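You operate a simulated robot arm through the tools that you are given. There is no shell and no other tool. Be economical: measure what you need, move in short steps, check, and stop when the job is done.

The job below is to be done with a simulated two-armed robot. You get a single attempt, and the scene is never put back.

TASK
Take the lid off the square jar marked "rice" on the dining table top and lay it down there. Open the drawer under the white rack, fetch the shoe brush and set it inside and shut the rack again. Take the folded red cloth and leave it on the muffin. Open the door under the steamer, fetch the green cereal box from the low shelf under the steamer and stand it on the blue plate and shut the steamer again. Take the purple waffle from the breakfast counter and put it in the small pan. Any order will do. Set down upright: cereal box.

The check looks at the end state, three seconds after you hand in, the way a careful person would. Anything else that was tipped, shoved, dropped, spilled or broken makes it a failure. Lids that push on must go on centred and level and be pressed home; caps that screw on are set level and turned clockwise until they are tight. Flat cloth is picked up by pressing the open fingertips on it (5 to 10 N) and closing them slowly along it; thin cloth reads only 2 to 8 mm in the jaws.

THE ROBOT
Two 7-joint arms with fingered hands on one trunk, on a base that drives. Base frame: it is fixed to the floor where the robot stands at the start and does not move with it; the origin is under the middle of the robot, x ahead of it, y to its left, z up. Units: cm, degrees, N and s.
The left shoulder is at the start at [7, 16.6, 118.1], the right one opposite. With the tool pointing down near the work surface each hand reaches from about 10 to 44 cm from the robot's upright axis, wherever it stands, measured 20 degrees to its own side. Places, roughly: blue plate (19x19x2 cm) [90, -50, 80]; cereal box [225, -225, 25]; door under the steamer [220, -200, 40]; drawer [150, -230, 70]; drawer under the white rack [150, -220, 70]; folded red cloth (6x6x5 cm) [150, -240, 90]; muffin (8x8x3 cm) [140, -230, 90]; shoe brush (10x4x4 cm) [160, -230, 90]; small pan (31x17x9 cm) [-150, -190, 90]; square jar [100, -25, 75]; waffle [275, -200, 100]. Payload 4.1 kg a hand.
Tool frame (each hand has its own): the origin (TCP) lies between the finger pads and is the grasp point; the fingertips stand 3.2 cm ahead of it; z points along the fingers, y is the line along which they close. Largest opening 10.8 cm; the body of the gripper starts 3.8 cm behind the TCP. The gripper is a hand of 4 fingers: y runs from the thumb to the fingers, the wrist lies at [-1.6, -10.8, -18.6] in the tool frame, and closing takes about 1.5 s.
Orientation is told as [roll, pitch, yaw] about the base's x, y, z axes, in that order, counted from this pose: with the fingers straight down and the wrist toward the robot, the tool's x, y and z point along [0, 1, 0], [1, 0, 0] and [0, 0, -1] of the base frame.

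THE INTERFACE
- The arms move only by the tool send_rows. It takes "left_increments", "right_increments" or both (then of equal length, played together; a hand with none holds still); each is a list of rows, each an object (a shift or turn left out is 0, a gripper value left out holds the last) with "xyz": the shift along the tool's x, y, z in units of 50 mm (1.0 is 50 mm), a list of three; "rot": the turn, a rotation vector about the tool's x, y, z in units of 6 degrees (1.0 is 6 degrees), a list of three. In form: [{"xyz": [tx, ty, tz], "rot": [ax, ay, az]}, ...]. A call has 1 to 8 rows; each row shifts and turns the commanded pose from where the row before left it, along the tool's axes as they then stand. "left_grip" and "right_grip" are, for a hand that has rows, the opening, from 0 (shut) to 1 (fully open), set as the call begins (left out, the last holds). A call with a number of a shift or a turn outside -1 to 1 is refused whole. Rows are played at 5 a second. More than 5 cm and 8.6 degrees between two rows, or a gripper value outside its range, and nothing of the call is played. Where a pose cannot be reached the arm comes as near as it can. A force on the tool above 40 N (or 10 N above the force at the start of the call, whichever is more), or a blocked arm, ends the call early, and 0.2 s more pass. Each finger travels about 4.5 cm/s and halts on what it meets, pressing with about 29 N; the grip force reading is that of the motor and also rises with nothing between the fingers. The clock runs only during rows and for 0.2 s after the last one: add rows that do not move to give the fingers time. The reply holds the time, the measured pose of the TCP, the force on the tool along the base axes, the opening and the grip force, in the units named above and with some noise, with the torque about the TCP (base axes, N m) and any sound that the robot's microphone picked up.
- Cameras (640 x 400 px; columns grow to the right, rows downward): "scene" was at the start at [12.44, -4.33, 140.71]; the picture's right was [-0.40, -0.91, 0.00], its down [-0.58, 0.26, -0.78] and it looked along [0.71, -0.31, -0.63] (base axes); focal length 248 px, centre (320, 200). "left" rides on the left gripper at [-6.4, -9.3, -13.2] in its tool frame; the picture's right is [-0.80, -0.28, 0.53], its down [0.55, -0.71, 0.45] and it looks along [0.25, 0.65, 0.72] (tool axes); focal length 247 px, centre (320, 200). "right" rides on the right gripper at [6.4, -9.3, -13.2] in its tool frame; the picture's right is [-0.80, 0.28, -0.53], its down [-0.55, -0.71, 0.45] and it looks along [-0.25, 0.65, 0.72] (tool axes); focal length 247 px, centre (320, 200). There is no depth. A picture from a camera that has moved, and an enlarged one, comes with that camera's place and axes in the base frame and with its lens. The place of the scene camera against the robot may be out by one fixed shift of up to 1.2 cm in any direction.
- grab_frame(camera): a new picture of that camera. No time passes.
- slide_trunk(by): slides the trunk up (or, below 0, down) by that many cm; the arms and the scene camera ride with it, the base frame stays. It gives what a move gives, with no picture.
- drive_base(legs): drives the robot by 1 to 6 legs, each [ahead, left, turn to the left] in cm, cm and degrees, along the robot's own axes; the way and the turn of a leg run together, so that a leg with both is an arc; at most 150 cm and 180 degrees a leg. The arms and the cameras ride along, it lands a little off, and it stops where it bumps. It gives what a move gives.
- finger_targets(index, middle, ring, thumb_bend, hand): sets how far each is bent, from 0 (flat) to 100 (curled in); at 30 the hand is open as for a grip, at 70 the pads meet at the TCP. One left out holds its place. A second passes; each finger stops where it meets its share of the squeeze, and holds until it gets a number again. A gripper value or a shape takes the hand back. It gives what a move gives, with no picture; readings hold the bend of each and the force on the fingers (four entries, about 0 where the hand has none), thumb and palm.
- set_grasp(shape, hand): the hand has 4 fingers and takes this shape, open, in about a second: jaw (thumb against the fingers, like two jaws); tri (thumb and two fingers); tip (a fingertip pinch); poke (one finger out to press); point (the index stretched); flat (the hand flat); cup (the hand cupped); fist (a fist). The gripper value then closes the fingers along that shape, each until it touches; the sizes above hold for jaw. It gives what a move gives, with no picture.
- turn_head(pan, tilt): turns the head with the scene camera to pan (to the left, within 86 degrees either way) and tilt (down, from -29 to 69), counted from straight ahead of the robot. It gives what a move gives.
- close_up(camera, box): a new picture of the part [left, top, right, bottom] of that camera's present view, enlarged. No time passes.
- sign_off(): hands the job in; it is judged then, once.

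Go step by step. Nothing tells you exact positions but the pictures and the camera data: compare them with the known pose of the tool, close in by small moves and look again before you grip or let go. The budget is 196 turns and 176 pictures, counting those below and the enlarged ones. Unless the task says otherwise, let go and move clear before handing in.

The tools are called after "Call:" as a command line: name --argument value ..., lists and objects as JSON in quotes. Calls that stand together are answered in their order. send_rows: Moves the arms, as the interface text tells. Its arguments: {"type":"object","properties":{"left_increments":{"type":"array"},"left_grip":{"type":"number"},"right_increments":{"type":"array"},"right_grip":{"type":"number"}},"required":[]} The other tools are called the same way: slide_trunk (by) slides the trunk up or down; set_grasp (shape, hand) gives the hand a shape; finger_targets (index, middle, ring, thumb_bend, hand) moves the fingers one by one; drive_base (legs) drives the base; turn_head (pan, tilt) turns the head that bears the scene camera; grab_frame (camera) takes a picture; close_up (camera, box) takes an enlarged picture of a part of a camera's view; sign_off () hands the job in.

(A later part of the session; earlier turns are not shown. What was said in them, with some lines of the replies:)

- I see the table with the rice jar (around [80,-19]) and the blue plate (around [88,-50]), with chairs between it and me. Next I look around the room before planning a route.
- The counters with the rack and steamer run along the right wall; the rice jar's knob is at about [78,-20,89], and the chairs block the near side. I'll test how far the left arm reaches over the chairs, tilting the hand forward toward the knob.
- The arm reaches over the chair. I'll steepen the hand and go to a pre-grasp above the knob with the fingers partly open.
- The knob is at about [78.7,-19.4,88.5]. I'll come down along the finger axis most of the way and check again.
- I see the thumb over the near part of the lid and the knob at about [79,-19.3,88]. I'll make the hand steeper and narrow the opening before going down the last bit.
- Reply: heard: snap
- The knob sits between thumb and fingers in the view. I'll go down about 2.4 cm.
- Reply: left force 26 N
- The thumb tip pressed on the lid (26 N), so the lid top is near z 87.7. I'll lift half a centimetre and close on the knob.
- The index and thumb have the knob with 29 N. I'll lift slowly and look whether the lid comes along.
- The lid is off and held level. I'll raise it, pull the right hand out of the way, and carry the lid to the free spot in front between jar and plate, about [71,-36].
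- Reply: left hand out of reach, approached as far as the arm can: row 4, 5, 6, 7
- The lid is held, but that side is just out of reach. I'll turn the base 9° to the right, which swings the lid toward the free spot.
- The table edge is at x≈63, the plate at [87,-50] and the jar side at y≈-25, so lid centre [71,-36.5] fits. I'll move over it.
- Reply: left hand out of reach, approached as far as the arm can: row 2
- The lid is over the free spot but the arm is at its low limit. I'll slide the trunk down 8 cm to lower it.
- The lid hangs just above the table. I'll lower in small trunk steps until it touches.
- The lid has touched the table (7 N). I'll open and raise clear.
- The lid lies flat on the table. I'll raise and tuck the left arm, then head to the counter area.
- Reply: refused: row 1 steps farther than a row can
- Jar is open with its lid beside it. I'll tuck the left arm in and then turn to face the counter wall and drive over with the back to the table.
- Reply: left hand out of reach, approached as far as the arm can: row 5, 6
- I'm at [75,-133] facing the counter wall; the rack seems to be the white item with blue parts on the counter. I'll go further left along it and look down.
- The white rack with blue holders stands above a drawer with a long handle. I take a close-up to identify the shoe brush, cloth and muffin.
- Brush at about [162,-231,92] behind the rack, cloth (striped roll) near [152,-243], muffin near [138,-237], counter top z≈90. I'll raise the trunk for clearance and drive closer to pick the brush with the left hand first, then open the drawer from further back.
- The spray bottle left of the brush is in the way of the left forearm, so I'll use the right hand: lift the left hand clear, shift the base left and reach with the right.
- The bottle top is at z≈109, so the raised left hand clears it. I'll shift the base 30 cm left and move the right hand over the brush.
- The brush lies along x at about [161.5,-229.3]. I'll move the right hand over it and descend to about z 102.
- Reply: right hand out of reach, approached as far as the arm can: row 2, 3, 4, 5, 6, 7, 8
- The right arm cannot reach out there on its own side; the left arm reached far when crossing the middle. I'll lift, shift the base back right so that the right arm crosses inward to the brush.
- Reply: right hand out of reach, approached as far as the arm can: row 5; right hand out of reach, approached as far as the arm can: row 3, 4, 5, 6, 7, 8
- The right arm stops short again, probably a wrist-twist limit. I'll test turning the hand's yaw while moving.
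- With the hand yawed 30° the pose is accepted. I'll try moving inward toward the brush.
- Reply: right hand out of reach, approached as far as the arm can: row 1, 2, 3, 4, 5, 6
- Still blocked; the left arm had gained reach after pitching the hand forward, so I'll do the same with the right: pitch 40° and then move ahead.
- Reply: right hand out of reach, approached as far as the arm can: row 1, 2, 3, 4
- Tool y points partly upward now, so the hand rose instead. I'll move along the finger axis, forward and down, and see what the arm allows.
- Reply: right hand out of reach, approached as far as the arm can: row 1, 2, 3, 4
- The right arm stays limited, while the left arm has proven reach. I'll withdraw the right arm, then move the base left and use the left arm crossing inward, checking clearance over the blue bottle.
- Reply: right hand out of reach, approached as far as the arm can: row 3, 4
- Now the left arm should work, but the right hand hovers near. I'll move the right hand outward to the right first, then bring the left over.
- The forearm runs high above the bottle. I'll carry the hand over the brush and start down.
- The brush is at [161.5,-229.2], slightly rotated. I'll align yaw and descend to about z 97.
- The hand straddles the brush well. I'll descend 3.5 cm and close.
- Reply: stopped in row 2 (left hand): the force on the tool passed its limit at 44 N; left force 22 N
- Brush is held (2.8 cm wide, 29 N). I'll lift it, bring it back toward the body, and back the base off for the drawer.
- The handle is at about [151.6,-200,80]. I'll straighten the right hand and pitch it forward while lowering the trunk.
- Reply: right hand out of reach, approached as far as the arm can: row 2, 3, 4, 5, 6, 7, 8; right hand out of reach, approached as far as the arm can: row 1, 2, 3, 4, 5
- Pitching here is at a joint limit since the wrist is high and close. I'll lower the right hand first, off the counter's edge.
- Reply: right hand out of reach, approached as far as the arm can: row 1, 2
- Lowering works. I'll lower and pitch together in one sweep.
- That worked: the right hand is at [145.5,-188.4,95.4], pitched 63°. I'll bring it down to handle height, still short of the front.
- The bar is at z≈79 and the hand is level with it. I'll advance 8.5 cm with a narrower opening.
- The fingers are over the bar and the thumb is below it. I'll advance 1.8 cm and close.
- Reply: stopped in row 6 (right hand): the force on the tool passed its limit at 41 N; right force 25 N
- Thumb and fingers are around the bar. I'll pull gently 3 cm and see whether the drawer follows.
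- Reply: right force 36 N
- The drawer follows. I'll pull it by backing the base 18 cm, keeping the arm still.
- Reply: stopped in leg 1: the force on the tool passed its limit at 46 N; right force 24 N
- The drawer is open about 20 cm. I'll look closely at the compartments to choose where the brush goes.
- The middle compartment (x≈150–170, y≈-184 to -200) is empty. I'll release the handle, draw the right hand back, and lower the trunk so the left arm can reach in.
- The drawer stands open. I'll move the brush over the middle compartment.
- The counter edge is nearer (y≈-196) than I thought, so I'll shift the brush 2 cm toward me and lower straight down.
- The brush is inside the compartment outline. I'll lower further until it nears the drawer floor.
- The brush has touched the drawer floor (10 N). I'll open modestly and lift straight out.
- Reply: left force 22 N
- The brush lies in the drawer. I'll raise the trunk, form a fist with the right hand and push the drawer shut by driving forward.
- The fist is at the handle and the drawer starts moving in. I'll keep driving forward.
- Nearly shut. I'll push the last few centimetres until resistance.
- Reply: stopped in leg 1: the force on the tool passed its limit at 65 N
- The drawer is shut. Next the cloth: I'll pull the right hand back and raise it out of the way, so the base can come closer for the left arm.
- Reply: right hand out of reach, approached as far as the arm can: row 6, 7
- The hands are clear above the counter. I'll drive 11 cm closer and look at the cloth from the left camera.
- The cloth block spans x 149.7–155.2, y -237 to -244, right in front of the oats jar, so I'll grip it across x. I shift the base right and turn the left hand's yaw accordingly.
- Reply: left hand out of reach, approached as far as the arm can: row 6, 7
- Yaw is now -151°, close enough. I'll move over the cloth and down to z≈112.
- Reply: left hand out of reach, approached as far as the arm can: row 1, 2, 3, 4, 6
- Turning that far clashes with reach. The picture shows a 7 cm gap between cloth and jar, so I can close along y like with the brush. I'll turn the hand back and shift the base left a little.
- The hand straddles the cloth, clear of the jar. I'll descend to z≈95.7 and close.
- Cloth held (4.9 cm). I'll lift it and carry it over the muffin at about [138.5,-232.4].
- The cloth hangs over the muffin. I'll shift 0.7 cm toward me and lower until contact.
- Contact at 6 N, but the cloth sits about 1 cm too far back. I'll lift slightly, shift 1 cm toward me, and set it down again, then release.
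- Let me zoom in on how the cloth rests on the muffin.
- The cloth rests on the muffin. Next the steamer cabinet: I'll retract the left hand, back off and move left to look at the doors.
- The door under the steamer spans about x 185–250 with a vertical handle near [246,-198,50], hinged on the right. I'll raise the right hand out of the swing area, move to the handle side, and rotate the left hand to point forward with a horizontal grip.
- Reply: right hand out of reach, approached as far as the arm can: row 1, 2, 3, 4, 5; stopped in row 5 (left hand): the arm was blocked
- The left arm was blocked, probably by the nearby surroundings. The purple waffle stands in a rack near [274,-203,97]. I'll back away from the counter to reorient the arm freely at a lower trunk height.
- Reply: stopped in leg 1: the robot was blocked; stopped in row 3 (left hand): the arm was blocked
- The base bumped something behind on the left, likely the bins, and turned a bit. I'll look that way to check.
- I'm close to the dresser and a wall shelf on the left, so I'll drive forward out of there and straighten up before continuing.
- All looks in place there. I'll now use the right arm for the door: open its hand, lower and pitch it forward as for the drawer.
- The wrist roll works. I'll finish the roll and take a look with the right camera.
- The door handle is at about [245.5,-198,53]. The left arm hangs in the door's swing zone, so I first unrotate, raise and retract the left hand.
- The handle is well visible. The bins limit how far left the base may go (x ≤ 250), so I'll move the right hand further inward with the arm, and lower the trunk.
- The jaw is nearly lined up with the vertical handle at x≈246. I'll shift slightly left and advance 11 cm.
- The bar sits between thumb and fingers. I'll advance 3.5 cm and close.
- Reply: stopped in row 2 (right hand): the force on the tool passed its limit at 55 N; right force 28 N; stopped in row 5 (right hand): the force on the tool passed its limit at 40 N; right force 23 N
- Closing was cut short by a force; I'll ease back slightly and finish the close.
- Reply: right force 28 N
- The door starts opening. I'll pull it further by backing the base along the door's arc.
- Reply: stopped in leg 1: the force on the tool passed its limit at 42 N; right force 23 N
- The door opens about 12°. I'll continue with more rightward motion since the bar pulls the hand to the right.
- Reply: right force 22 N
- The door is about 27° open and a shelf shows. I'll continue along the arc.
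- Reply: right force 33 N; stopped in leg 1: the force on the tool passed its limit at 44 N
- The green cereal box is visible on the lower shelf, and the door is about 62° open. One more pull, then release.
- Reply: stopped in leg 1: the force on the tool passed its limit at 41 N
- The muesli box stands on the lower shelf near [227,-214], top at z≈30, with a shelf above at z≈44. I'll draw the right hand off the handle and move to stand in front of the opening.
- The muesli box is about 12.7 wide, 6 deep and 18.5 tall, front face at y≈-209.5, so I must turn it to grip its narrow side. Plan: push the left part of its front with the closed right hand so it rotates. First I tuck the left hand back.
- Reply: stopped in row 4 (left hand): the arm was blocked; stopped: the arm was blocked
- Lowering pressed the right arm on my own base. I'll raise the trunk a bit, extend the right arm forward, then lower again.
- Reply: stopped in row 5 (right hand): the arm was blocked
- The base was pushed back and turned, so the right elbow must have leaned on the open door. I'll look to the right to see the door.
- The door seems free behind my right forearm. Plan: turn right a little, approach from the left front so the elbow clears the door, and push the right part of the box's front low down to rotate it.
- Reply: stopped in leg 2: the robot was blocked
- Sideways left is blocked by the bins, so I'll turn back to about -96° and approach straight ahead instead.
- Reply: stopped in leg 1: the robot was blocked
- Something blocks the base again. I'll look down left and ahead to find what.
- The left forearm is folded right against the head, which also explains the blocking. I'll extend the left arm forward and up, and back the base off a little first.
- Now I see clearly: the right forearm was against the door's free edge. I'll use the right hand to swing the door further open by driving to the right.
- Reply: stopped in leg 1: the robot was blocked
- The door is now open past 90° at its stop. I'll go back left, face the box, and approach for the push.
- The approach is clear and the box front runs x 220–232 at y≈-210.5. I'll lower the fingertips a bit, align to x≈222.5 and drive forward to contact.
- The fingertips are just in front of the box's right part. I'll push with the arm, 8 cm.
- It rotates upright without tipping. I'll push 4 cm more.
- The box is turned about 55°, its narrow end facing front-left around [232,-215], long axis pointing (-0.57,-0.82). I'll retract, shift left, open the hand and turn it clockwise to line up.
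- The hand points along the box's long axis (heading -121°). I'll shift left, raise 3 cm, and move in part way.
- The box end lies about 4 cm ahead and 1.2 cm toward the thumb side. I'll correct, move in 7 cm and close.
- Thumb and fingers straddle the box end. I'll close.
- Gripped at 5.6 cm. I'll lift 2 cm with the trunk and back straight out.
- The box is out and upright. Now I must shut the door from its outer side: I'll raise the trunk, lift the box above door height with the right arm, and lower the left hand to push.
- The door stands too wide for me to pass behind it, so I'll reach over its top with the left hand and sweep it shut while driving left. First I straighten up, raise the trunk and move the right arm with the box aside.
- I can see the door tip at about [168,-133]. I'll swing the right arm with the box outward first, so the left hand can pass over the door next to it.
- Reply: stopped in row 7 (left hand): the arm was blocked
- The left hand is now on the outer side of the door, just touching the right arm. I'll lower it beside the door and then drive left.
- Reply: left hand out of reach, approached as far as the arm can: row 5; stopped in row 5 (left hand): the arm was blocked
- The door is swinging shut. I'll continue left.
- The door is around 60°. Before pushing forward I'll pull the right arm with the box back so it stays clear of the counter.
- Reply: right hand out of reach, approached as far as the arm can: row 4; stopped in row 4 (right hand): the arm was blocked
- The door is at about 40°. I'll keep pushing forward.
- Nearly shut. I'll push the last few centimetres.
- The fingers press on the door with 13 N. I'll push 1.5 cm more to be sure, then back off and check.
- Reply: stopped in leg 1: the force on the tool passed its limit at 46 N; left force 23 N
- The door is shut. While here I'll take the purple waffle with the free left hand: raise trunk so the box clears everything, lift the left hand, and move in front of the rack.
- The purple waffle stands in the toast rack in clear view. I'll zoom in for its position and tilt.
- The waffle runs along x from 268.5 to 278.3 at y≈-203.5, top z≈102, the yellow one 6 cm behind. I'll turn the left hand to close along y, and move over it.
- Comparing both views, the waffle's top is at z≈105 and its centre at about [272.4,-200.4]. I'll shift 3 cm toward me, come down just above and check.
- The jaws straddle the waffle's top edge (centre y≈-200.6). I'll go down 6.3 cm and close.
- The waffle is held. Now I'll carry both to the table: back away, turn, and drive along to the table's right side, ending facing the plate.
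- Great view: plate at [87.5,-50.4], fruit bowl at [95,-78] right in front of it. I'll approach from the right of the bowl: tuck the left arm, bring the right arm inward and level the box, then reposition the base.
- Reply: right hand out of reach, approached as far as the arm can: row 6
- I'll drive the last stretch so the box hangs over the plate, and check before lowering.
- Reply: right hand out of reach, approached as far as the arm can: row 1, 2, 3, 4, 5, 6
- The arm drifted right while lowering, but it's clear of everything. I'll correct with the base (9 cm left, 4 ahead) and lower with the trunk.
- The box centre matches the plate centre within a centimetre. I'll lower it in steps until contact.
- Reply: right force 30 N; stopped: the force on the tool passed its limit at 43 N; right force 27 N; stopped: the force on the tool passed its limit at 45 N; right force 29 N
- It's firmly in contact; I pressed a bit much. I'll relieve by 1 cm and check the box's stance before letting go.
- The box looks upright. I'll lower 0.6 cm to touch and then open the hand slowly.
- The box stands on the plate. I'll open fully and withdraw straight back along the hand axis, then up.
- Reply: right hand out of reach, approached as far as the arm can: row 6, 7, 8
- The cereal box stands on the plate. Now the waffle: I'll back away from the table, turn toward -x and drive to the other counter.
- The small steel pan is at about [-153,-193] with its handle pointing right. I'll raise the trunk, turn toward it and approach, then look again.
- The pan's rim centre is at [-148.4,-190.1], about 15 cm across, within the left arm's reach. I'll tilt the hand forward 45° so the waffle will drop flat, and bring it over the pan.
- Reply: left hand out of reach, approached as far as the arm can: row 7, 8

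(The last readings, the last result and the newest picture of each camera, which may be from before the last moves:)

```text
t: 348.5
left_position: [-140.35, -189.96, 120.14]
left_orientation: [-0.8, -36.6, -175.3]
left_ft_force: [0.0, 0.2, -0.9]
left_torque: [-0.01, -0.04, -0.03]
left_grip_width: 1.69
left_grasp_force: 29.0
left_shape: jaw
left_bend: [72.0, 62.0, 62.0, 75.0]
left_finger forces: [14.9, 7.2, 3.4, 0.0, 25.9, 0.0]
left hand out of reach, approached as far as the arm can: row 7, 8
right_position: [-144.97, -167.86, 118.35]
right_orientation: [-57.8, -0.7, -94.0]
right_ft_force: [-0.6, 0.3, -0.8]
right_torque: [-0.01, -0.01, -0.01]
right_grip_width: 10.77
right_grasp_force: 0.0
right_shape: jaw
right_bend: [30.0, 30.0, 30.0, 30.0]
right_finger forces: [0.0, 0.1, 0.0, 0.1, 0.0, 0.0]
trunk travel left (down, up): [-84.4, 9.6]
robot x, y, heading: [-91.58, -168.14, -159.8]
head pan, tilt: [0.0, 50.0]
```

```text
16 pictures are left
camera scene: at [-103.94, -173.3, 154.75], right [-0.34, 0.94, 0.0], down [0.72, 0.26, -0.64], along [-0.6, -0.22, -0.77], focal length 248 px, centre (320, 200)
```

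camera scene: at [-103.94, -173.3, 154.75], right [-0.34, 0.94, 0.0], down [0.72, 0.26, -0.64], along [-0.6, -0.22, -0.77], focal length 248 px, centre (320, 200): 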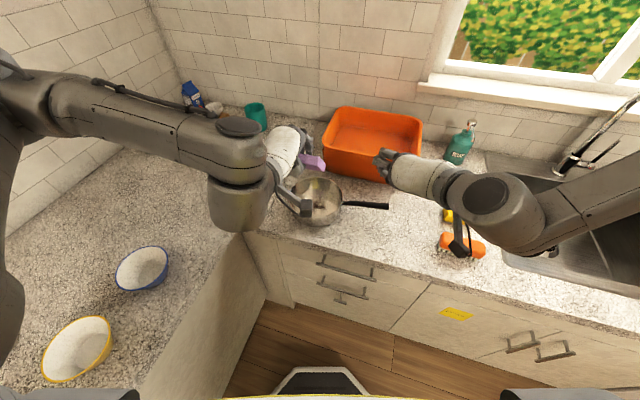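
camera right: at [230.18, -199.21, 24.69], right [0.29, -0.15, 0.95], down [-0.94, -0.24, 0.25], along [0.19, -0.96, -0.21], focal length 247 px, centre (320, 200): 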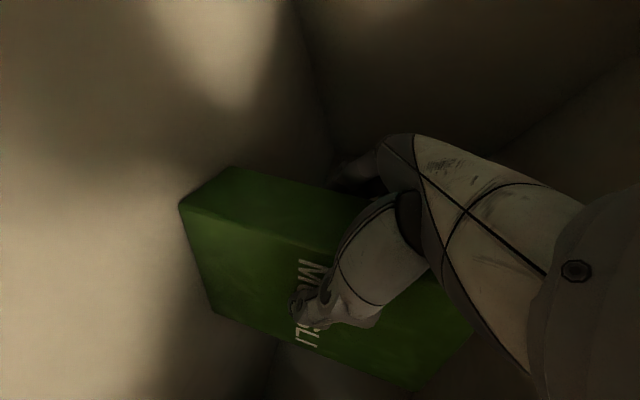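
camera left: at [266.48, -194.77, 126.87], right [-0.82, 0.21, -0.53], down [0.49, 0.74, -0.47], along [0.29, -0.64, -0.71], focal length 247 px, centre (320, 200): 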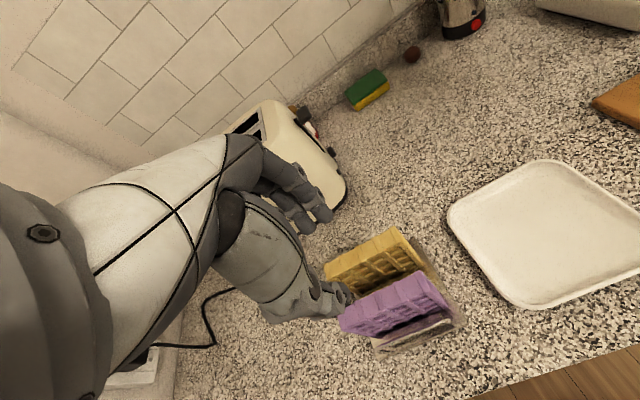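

The waffle is tilted forward and held above the pan. Before lowering I'll draw the right hand back and up, away from the pan's handle, then shift 5 cm forward.

Call:
send_rows --right_increments '[{"xyz": [-0.4, -0.3, -0.6]}, {"xyz": [-0.4, -0.3, -0.6]}, {"xyz": [-0.4, -0.3, -0.6]}, {"xyz": [-0.3, -0.3, -0.6]}, {"xyz": [-0.3, -0.3, -0.6]}]'

Call:
drive_base --legs '[[5.1, -1.8, 0]]'

Call:
slide_trunk --by -11

Call:
grab_frame --camera "scene"

Call:
grab_frame --camera "left"

```text
t: 349.7
left_position: [-140.02, -189.84, 120.24]
left_orientation: [-0.7, -36.7, -175.4]
left_ft_force: [0.1, 0.6, -0.2]
left_torque: [0.0, -0.01, 0.0]
left_grip_width: 1.69
left_grasp_force: 29.4
left_shape: jaw
left_bend: [72.0, 62.0, 62.0, 75.0]
left_finger forces: [15.0, 7.2, 3.4, 0.1, 25.9, 0.0]
right_position: [-145.67, -159.85, 133.31]
right_orientation: [-57.9, -0.8, -93.8]
right_ft_force: [0.1, 0.2, 0.4]
right_torque: [0.01, 0.02, 0.01]
right_grip_width: 10.79
right_grasp_force: 0.1
right_shape: jaw
right_bend: [30.0, 30.0, 30.0, 30.0]
right_finger forces: [0.1, 0.0, 0.0, 0.0, 0.0, 0.0]
right hand out of reach, approached as far as the arm can: row 1, 2, 3, 4, 5
trunk travel left (down, up): [-84.4, 9.6]
robot x, y, heading: [-91.36, -167.94, -159.8]
head pan, tilt: [0.0, 50.0]
```

```text
t: 350.6
left_position: [-145.0, -190.16, 120.43]
left_orientation: [-0.7, -37.0, -175.4]
left_ft_force: [0.1, 1.0, -0.2]
left_torque: [0.01, 0.02, 0.02]
left_grip_width: 1.68
left_grasp_force: 29.1
left_shape: jaw
left_bend: [72.0, 62.0, 62.0, 75.0]
left_finger forces: [15.1, 7.2, 3.4, 0.1, 25.9, 0.1]
right_position: [-150.43, -160.17, 133.53]
right_orientation: [-58.1, -0.8, -93.7]
right_ft_force: [0.6, -0.9, 0.6]
right_torque: [-0.04, 0.01, -0.02]
right_grip_width: 10.78
right_grasp_force: 0.0
right_shape: jaw
right_bend: [30.0, 30.0, 30.0, 30.0]
right_finger forces: [0.0, 0.1, 0.0, 0.0, 0.0, 0.0]
trunk travel left (down, up): [-84.4, 9.6]
robot x, y, heading: [-97.3, -168.1, -160.0]
head pan, tilt: [0.0, 50.0]
```

```text
t: 352.1
left_position: [-145.61, -190.07, 109.08]
left_orientation: [-0.8, -36.6, -175.3]
left_ft_force: [0.3, -0.8, -0.8]
left_torque: [0.01, -0.02, -0.01]
left_grip_width: 1.63
left_grasp_force: 29.4
left_shape: jaw
left_bend: [72.0, 62.0, 62.0, 75.0]
left_finger forces: [14.9, 7.2, 3.4, 0.1, 25.8, 0.0]
right_position: [-151.21, -160.13, 122.31]
right_orientation: [-57.7, -0.8, -93.7]
right_ft_force: [-0.4, 0.5, 0.0]
right_torque: [0.0, 0.0, 0.01]
right_grip_width: 10.78
right_grasp_force: 0.1
right_shape: jaw
right_bend: [30.0, 30.0, 30.0, 30.0]
right_finger forces: [0.0, 0.1, 0.0, 0.0, 0.0, 0.1]
trunk travel left (down, up): [-73.4, 20.6]
robot x, y, heading: [-96.81, -167.94, -160.2]
head pan, tilt: [0.0, 50.0]
```

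```text
15 pictures are left
camera scene: at [-109.37, -173.26, 143.75], right [-0.34, 0.94, 0.0], down [0.72, 0.26, -0.64], along [-0.6, -0.22, -0.77], focal length 248 px, centre (320, 200)
```

scene: 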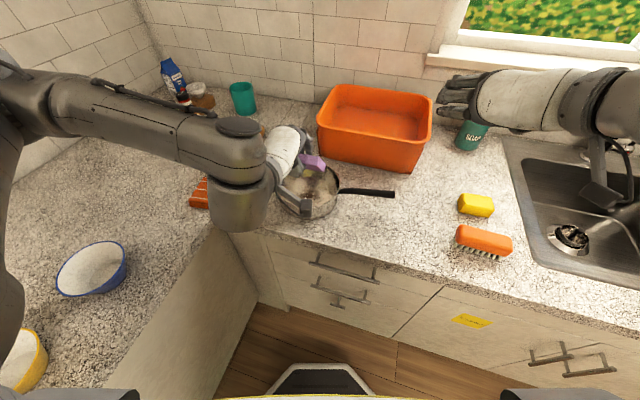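

```text
14 pictures are left
camera left: at [-130.92, -182.58, 114.09], right [-0.15, 0.79, -0.59], down [0.34, -0.52, -0.79], along [-0.93, -0.32, -0.19], focal length 247 px, centre (320, 200)
```

left: 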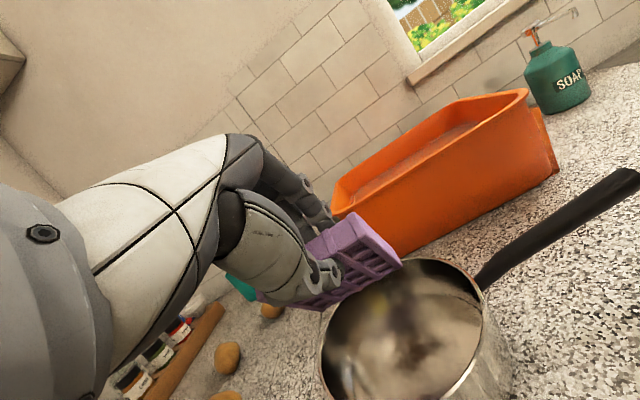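

Over the pan as planned; I'll shift 1 cm back and slightly right, then lower 5.5 cm.

Call:
send_rows --left_increments '[{"xyz": [-0.12, -0.16, -0.12]}]'

Call:
slide_trunk --by -5.5

Call:
grab_frame --camera "left"

```text
t: 352.5
left_position: [-144.56, -189.33, 109.1]
left_orientation: [-0.7, -36.6, -175.4]
left_ft_force: [-0.2, 0.0, -1.3]
left_torque: [0.01, -0.01, -0.01]
left_grip_width: 1.67
left_grasp_force: 29.3
left_shape: jaw
left_bend: [72.0, 62.0, 62.0, 75.0]
left_finger forces: [14.8, 7.3, 3.4, 0.1, 26.0, 0.1]
right_position: [-151.19, -160.07, 122.17]
right_orientation: [-57.8, -0.9, -93.7]
right_ft_force: [-0.6, 0.7, -0.6]
right_torque: [-0.01, -0.05, -0.05]
right_grip_width: 10.78
right_grasp_force: 0.1
right_shape: jaw
right_bend: [30.0, 30.0, 30.0, 30.0]
right_finger forces: [0.0, 0.1, 0.0, 0.0, 0.1, 0.0]
trunk travel left (down, up): [-73.4, 20.6]
robot x, y, heading: [-97.08, -168.34, -159.9]
head pan, tilt: [0.0, 50.0]
```

```text
t: 353.4
left_position: [-144.67, -189.48, 103.84]
left_orientation: [-0.7, -36.6, -175.3]
left_ft_force: [-0.4, -0.1, -0.1]
left_torque: [0.0, -0.04, 0.02]
left_grip_width: 1.66
left_grasp_force: 29.0
left_shape: jaw
left_bend: [72.0, 62.0, 62.0, 75.0]
left_finger forces: [15.0, 7.2, 3.4, 0.0, 25.9, 0.1]
right_position: [-151.15, -160.11, 116.67]
right_orientation: [-57.8, -0.8, -93.7]
right_ft_force: [0.9, 0.7, -0.3]
right_torque: [0.04, 0.0, -0.01]
right_grip_width: 10.81
right_grasp_force: 0.0
right_shape: jaw
right_bend: [30.0, 30.0, 30.0, 30.0]
right_finger forces: [0.0, 0.1, 0.1, 0.1, 0.0, 0.0]
trunk travel left (down, up): [-67.9, 26.1]
robot x, y, heading: [-96.84, -168.01, -160.3]
head pan, tilt: [0.0, 50.0]
```

```text
13 pictures are left
camera left: at [-129.89, -181.95, 108.64], right [-0.15, 0.79, -0.59], down [0.34, -0.52, -0.79], along [-0.93, -0.32, -0.19], focal length 247 px, centre (320, 200)
```

left: 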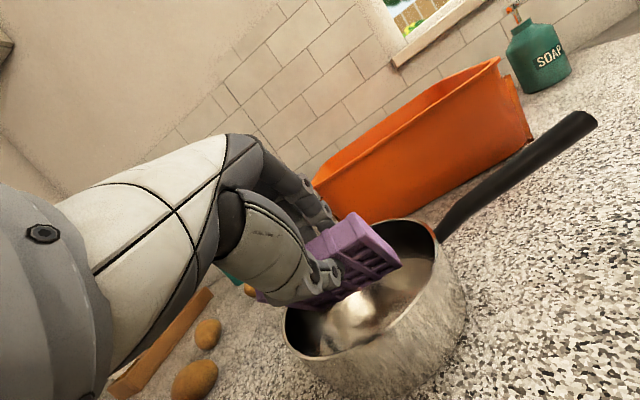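

The waffle reaches only about 8 cm below the grip, so I'll go 3 cm further forward and 4 cm lower before releasing.

Call:
drive_base --legs '[[2.8, -1.0, 0]]'

Call:
slide_trunk --by -3.5

Call:
grab_frame --camera "left"

Call:
close_up --camera "scene" --box '[240, 90, 420, 230]'

```text
t: 354.3
left_position: [-147.29, -189.52, 103.73]
left_orientation: [-0.7, -36.7, -175.3]
left_ft_force: [0.2, 0.8, -1.0]
left_torque: [-0.01, 0.02, -0.02]
left_grip_width: 1.71
left_grasp_force: 28.9
left_shape: jaw
left_bend: [72.0, 62.0, 62.0, 75.0]
left_finger forces: [15.7, 7.4, 3.7, 0.0, 27.1, 0.1]
right_position: [-153.83, -160.12, 116.99]
right_orientation: [-58.0, -0.8, -93.7]
right_ft_force: [1.2, -0.7, 0.1]
right_torque: [0.03, 0.0, -0.05]
right_grip_width: 10.76
right_grasp_force: 0.1
right_shape: jaw
right_bend: [30.0, 30.0, 30.0, 30.0]
right_finger forces: [0.1, 0.0, 0.0, 0.1, 0.0, 0.0]
trunk travel left (down, up): [-67.9, 26.1]
robot x, y, heading: [-99.62, -167.82, -159.9]
head pan, tilt: [0.0, 50.0]
```

```text
t: 355.1
left_position: [-147.63, -189.33, 100.29]
left_orientation: [-0.7, -36.8, -175.3]
left_ft_force: [2.2, -0.2, 12.1]
left_torque: [-0.08, 0.5, 0.01]
left_grip_width: 1.73
left_grasp_force: 28.8
left_shape: jaw
left_bend: [73.0, 61.0, 62.0, 74.0]
left_finger forces: [19.2, 11.2, 4.4, 0.1, 28.7, 0.0]
right_position: [-153.94, -160.05, 113.22]
right_orientation: [-57.7, -0.8, -93.7]
right_ft_force: [-0.2, -1.0, -1.0]
right_torque: [0.0, -0.01, 0.01]
right_grip_width: 10.79
right_grasp_force: 0.1
right_shape: jaw
right_bend: [30.0, 30.0, 30.0, 30.0]
right_finger forces: [0.1, 0.0, 0.1, 0.0, 0.1, 0.1]
trunk travel left (down, up): [-64.4, 29.6]
robot x, y, heading: [-100.08, -167.73, -160.1]
head pan, tilt: [0.0, 50.0]
```

```text
12 pictures are left
camera left: at [-132.73, -181.93, 105.24], right [-0.15, 0.79, -0.59], down [0.34, -0.52, -0.79], along [-0.93, -0.32, -0.19], focal length 247 px, centre (320, 200)
```

left: 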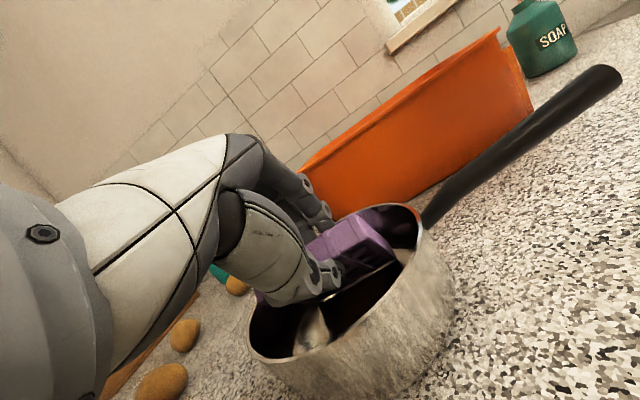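

```text
2.86 times, centred on (330, 160) of scene
camera zoom: at [-112.07, -173.22, 134.78], right [-0.34, 0.94, 0.0], down [0.72, 0.26, -0.64], along [-0.6, -0.22, -0.77], focal length 709 px, centre (291, 314)
```

zoom: 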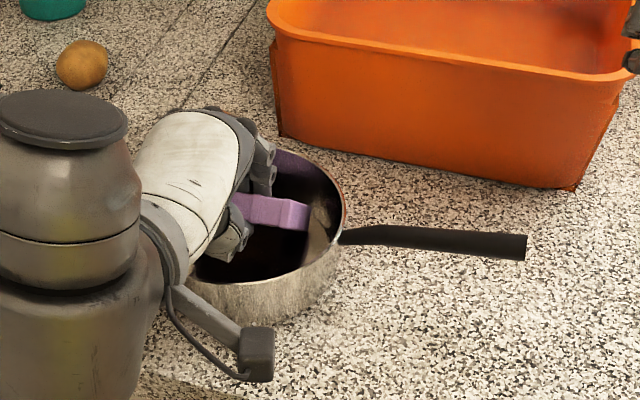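

The waffle is inside the pan and touching the bottom. I'll ease up slightly, open, and lift away.

Call:
slide_trunk --by 0.5

Call:
send_rows --left_increments '[{}, {}, {}, {}]' --left_grip 0.4

Call:
slide_trunk --by 6

Call:
grab_frame --camera "left"

```text
t: 355.6
left_position: [-147.58, -189.44, 100.65]
left_orientation: [-0.7, -36.5, -175.3]
left_ft_force: [-0.8, 0.2, 1.8]
left_torque: [-0.03, 0.18, 0.01]
left_grip_width: 1.66
left_grasp_force: 29.5
left_shape: jaw
left_bend: [73.0, 62.0, 62.0, 74.0]
left_finger forces: [17.1, 7.7, 4.0, 0.0, 27.1, 0.0]
right_position: [-153.99, -159.97, 113.77]
right_orientation: [-57.8, -0.8, -93.6]
right_ft_force: [0.5, 0.6, 0.2]
right_torque: [0.04, -0.03, -0.01]
right_grip_width: 10.75
right_grasp_force: 0.0
right_shape: jaw
right_bend: [30.0, 30.0, 30.0, 30.0]
right_finger forces: [0.0, 0.1, 0.1, 0.0, 0.1, 0.0]
trunk travel left (down, up): [-64.9, 29.1]
robot x, y, heading: [-99.93, -168.08, -160.0]
head pan, tilt: [0.0, 50.0]
```

```text
t: 356.6
left_position: [-147.59, -189.47, 100.76]
left_orientation: [-0.7, -36.7, -175.3]
left_ft_force: [0.3, -0.9, -0.7]
left_torque: [0.03, -0.02, -0.01]
left_grip_width: 4.33
left_grasp_force: 0.1
left_shape: jaw
left_bend: [74.0, 49.0, 47.0, 73.0]
left_finger forces: [0.0, 0.0, 0.0, 0.1, 0.2, 0.0]
right_position: [-154.04, -160.08, 113.81]
right_orientation: [-57.7, -0.8, -93.7]
right_ft_force: [0.2, -0.2, 0.9]
right_torque: [0.01, 0.01, 0.01]
right_grip_width: 10.81
right_grasp_force: 0.0
right_shape: jaw
right_bend: [30.0, 30.0, 30.0, 30.0]
right_finger forces: [0.1, 0.1, 0.0, 0.1, 0.0, 0.1]
trunk travel left (down, up): [-64.9, 29.1]
robot x, y, heading: [-99.76, -168.31, -160.2]
head pan, tilt: [0.0, 50.0]
```

```text
t: 357.6
left_position: [-147.57, -189.37, 106.66]
left_orientation: [-0.7, -36.6, -175.2]
left_ft_force: [-0.1, -0.7, -1.1]
left_torque: [0.01, -0.04, -0.01]
left_grip_width: 4.31
left_grasp_force: 0.1
left_shape: jaw
left_bend: [74.0, 49.0, 47.0, 73.0]
left_finger forces: [0.1, 0.1, 0.0, 0.0, 0.0, 0.1]
right_position: [-154.02, -160.16, 119.61]
right_orientation: [-57.8, -0.9, -93.7]
right_ft_force: [0.5, -0.6, 0.0]
right_torque: [-0.03, 0.02, 0.01]
right_grip_width: 10.77
right_grasp_force: 0.1
right_shape: jaw
right_bend: [30.0, 30.0, 30.0, 30.0]
right_finger forces: [0.0, 0.0, 0.0, 0.0, 0.0, 0.1]
trunk travel left (down, up): [-70.9, 23.1]
robot x, y, heading: [-99.76, -167.89, -159.8]
head pan, tilt: [0.0, 50.0]
```

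```text
10 pictures are left
camera left: at [-132.85, -181.98, 111.62], right [-0.15, 0.79, -0.59], down [0.34, -0.52, -0.79], along [-0.93, -0.32, -0.19], focal length 247 px, centre (320, 200)
```

left: 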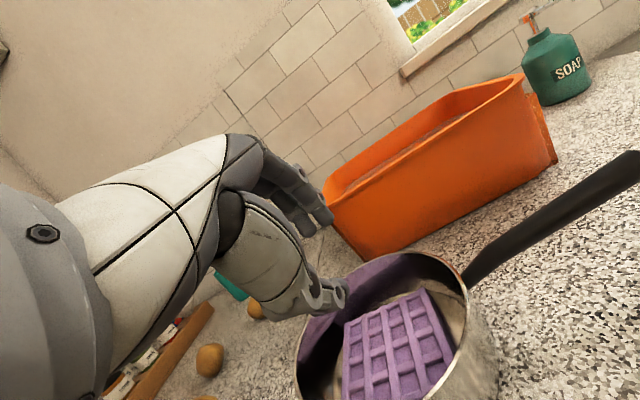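

The waffle lies in the pan. I'll rise, back away, and check the rest of the room for anything disturbed.

Call:
slide_trunk --by 15

Call:
drive_base --legs '[[-45, 0, 0], [0, 0, 150], [60, -5, 0]]'

Call:
turn_head --pan 0 --tilt 25

Call:
grab_frame --camera "scene"

```text
t: 359.3
left_position: [-147.65, -189.38, 121.66]
left_orientation: [-0.7, -36.6, -175.3]
left_ft_force: [0.4, 0.3, 0.2]
left_torque: [-0.03, -0.03, -0.01]
left_grip_width: 4.31
left_grasp_force: 0.1
left_shape: jaw
left_bend: [74.0, 49.0, 47.0, 73.0]
left_finger forces: [0.0, 0.1, 0.0, 0.0, 0.1, 0.1]
right_position: [-154.11, -160.06, 134.74]
right_orientation: [-57.8, -0.8, -93.8]
right_ft_force: [-0.4, -0.4, 0.4]
right_torque: [-0.02, -0.01, -0.02]
right_grip_width: 10.79
right_grasp_force: 0.0
right_shape: jaw
right_bend: [30.0, 30.0, 30.0, 30.0]
right_finger forces: [0.0, 0.0, 0.1, 0.0, 0.0, 0.1]
trunk travel left (down, up): [-85.9, 8.1]
robot x, y, heading: [-99.88, -168.2, -160.3]
head pan, tilt: [0.0, 50.0]
```

```text
t: 371.2
left_position: [52.01, -172.12, 121.7]
left_orientation: [-0.7, -36.6, -24.7]
left_ft_force: [0.0, -0.4, -0.3]
left_torque: [-0.01, 0.03, 0.0]
left_grip_width: 4.29
left_grasp_force: 0.0
left_shape: jaw
left_bend: [74.0, 49.0, 47.0, 73.0]
left_finger forces: [0.0, 0.0, 0.0, 0.0, 0.1, 0.1]
right_position: [43.31, -200.99, 134.74]
right_orientation: [-57.8, -0.8, 57.1]
right_ft_force: [0.7, 0.2, -0.1]
right_torque: [0.0, 0.01, 0.0]
right_grip_width: 10.77
right_grasp_force: 0.1
right_shape: jaw
right_bend: [30.0, 30.0, 30.0, 30.0]
right_finger forces: [0.1, 0.0, 0.0, 0.0, 0.0, 0.0]
trunk travel left (down, up): [-85.9, 8.1]
robot x, y, heading: [0.04, -167.69, -9.3]
head pan, tilt: [0.0, 50.0]
```

```text
t: 372.1
left_position: [52.22, -172.24, 121.65]
left_orientation: [-0.8, -36.7, -24.7]
left_ft_force: [-0.1, 0.1, 0.1]
left_torque: [-0.02, 0.01, 0.02]
left_grip_width: 4.35
left_grasp_force: 0.0
left_shape: jaw
left_bend: [74.0, 49.0, 47.0, 73.0]
left_finger forces: [0.1, 0.1, 0.0, 0.0, 0.0, 0.0]
right_position: [43.53, -201.11, 134.68]
right_orientation: [-57.8, -0.7, 57.0]
right_ft_force: [-0.6, 0.0, -0.7]
right_torque: [-0.02, 0.01, 0.04]
right_grip_width: 10.78
right_grasp_force: 0.1
right_shape: jaw
right_bend: [30.0, 30.0, 30.0, 30.0]
right_finger forces: [0.1, 0.1, 0.1, 0.1, 0.1, 0.1]
trunk travel left (down, up): [-85.9, 8.1]
robot x, y, heading: [0.07, -167.72, -9.3]
head pan, tilt: [0.0, 25.0]
```

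```text
9 pictures are left
camera scene: at [13.76, -170.61, 159.99], right [-0.16, -0.99, 0.0], down [-0.42, 0.07, -0.91], along [0.89, -0.15, -0.42], focal length 248 px, centre (320, 200)
```

scene: 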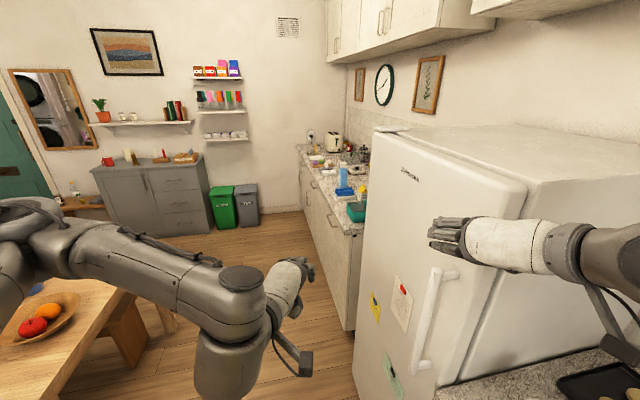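

The bins and dresser look in order. I'll zoom in on the bins, the counter and the table to confirm.

Call:
close_up --camera "scene" --box '[180, 120, 380, 260]'

Call:
turn_head --pan 62 --tilt 30

Call:
grab_frame --camera "scene"

```text
2.86 times, centred on (280, 190) of scene
camera zoom: at [13.76, -170.61, 159.99], right [-0.16, -0.99, 0.0], down [-0.42, 0.07, -0.91], along [0.89, -0.15, -0.42], focal length 709 px, centre (434, 229)
```

zoom: 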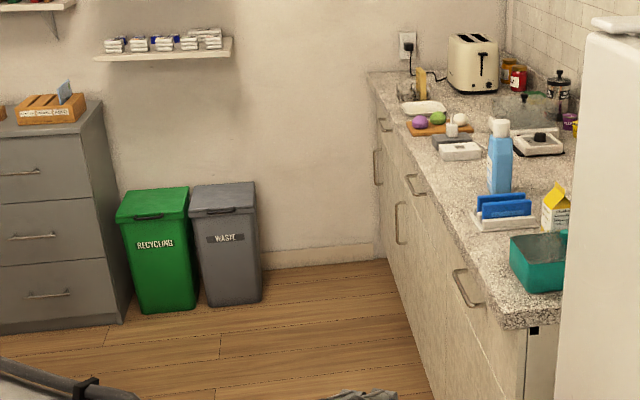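

```text
t: 373.4
left_position: [52.18, -172.2, 121.7]
left_orientation: [-0.7, -36.6, -24.7]
left_ft_force: [0.0, 0.0, 0.0]
left_torque: [-0.02, -0.05, 0.03]
left_grip_width: 4.31
left_grasp_force: 0.0
left_shape: jaw
left_bend: [74.0, 49.0, 47.0, 73.0]
left_finger forces: [0.0, 0.0, 0.1, 0.0, 0.1, 0.0]
right_position: [43.47, -200.93, 134.79]
right_orientation: [-57.9, -0.8, 57.0]
right_ft_force: [-0.2, 0.5, 0.2]
right_torque: [0.0, -0.03, -0.01]
right_grip_width: 10.76
right_grasp_force: 0.1
right_shape: jaw
right_bend: [30.0, 30.0, 30.0, 30.0]
right_finger forces: [0.1, 0.0, 0.0, 0.0, 0.0, 0.0]
trunk travel left (down, up): [-85.9, 8.1]
robot x, y, heading: [-0.18, -167.59, -9.6]
head pan, tilt: [62.0, 30.0]
```

```text
7 pictures are left
camera scene: at [10.12, -161.92, 159.21], right [0.79, -0.61, 0.0], down [-0.3, -0.4, -0.87], along [0.53, 0.69, -0.5], focal length 248 px, centre (320, 200)
```

scene: 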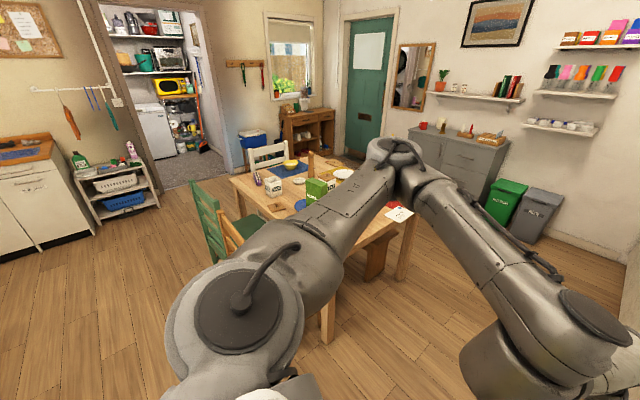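

Everything checks out: the bins are upright, drawer and door are shut, the cereal box stands on the plate, and the lid lies beside the open jar. Both hands are empty and clear, so I'm handing in.

Call:
sign_off

```text
The job is handed in.
```

I did all five tasks and handed the job in; I wasn't told the result.

- **Rice jar:** the lid is off and lying on the table beside the jar.
- **Shoe brush:** it's in the drawer under the white rack, and the drawer is shut.
- **Red cloth:** it's resting on the muffin. I checked it right after placing it, but the fridge hid that spot in the final look round.
- **Cereal box:** it's standing upright on the blue plate, and the door under the steamer is shut.
- **Purple waffle:** it's lying in the small pan.

The base bumped something near the bins while I was working at the steamer. In the final look round, the bins and dresser stood upright and nothing looked knocked over.
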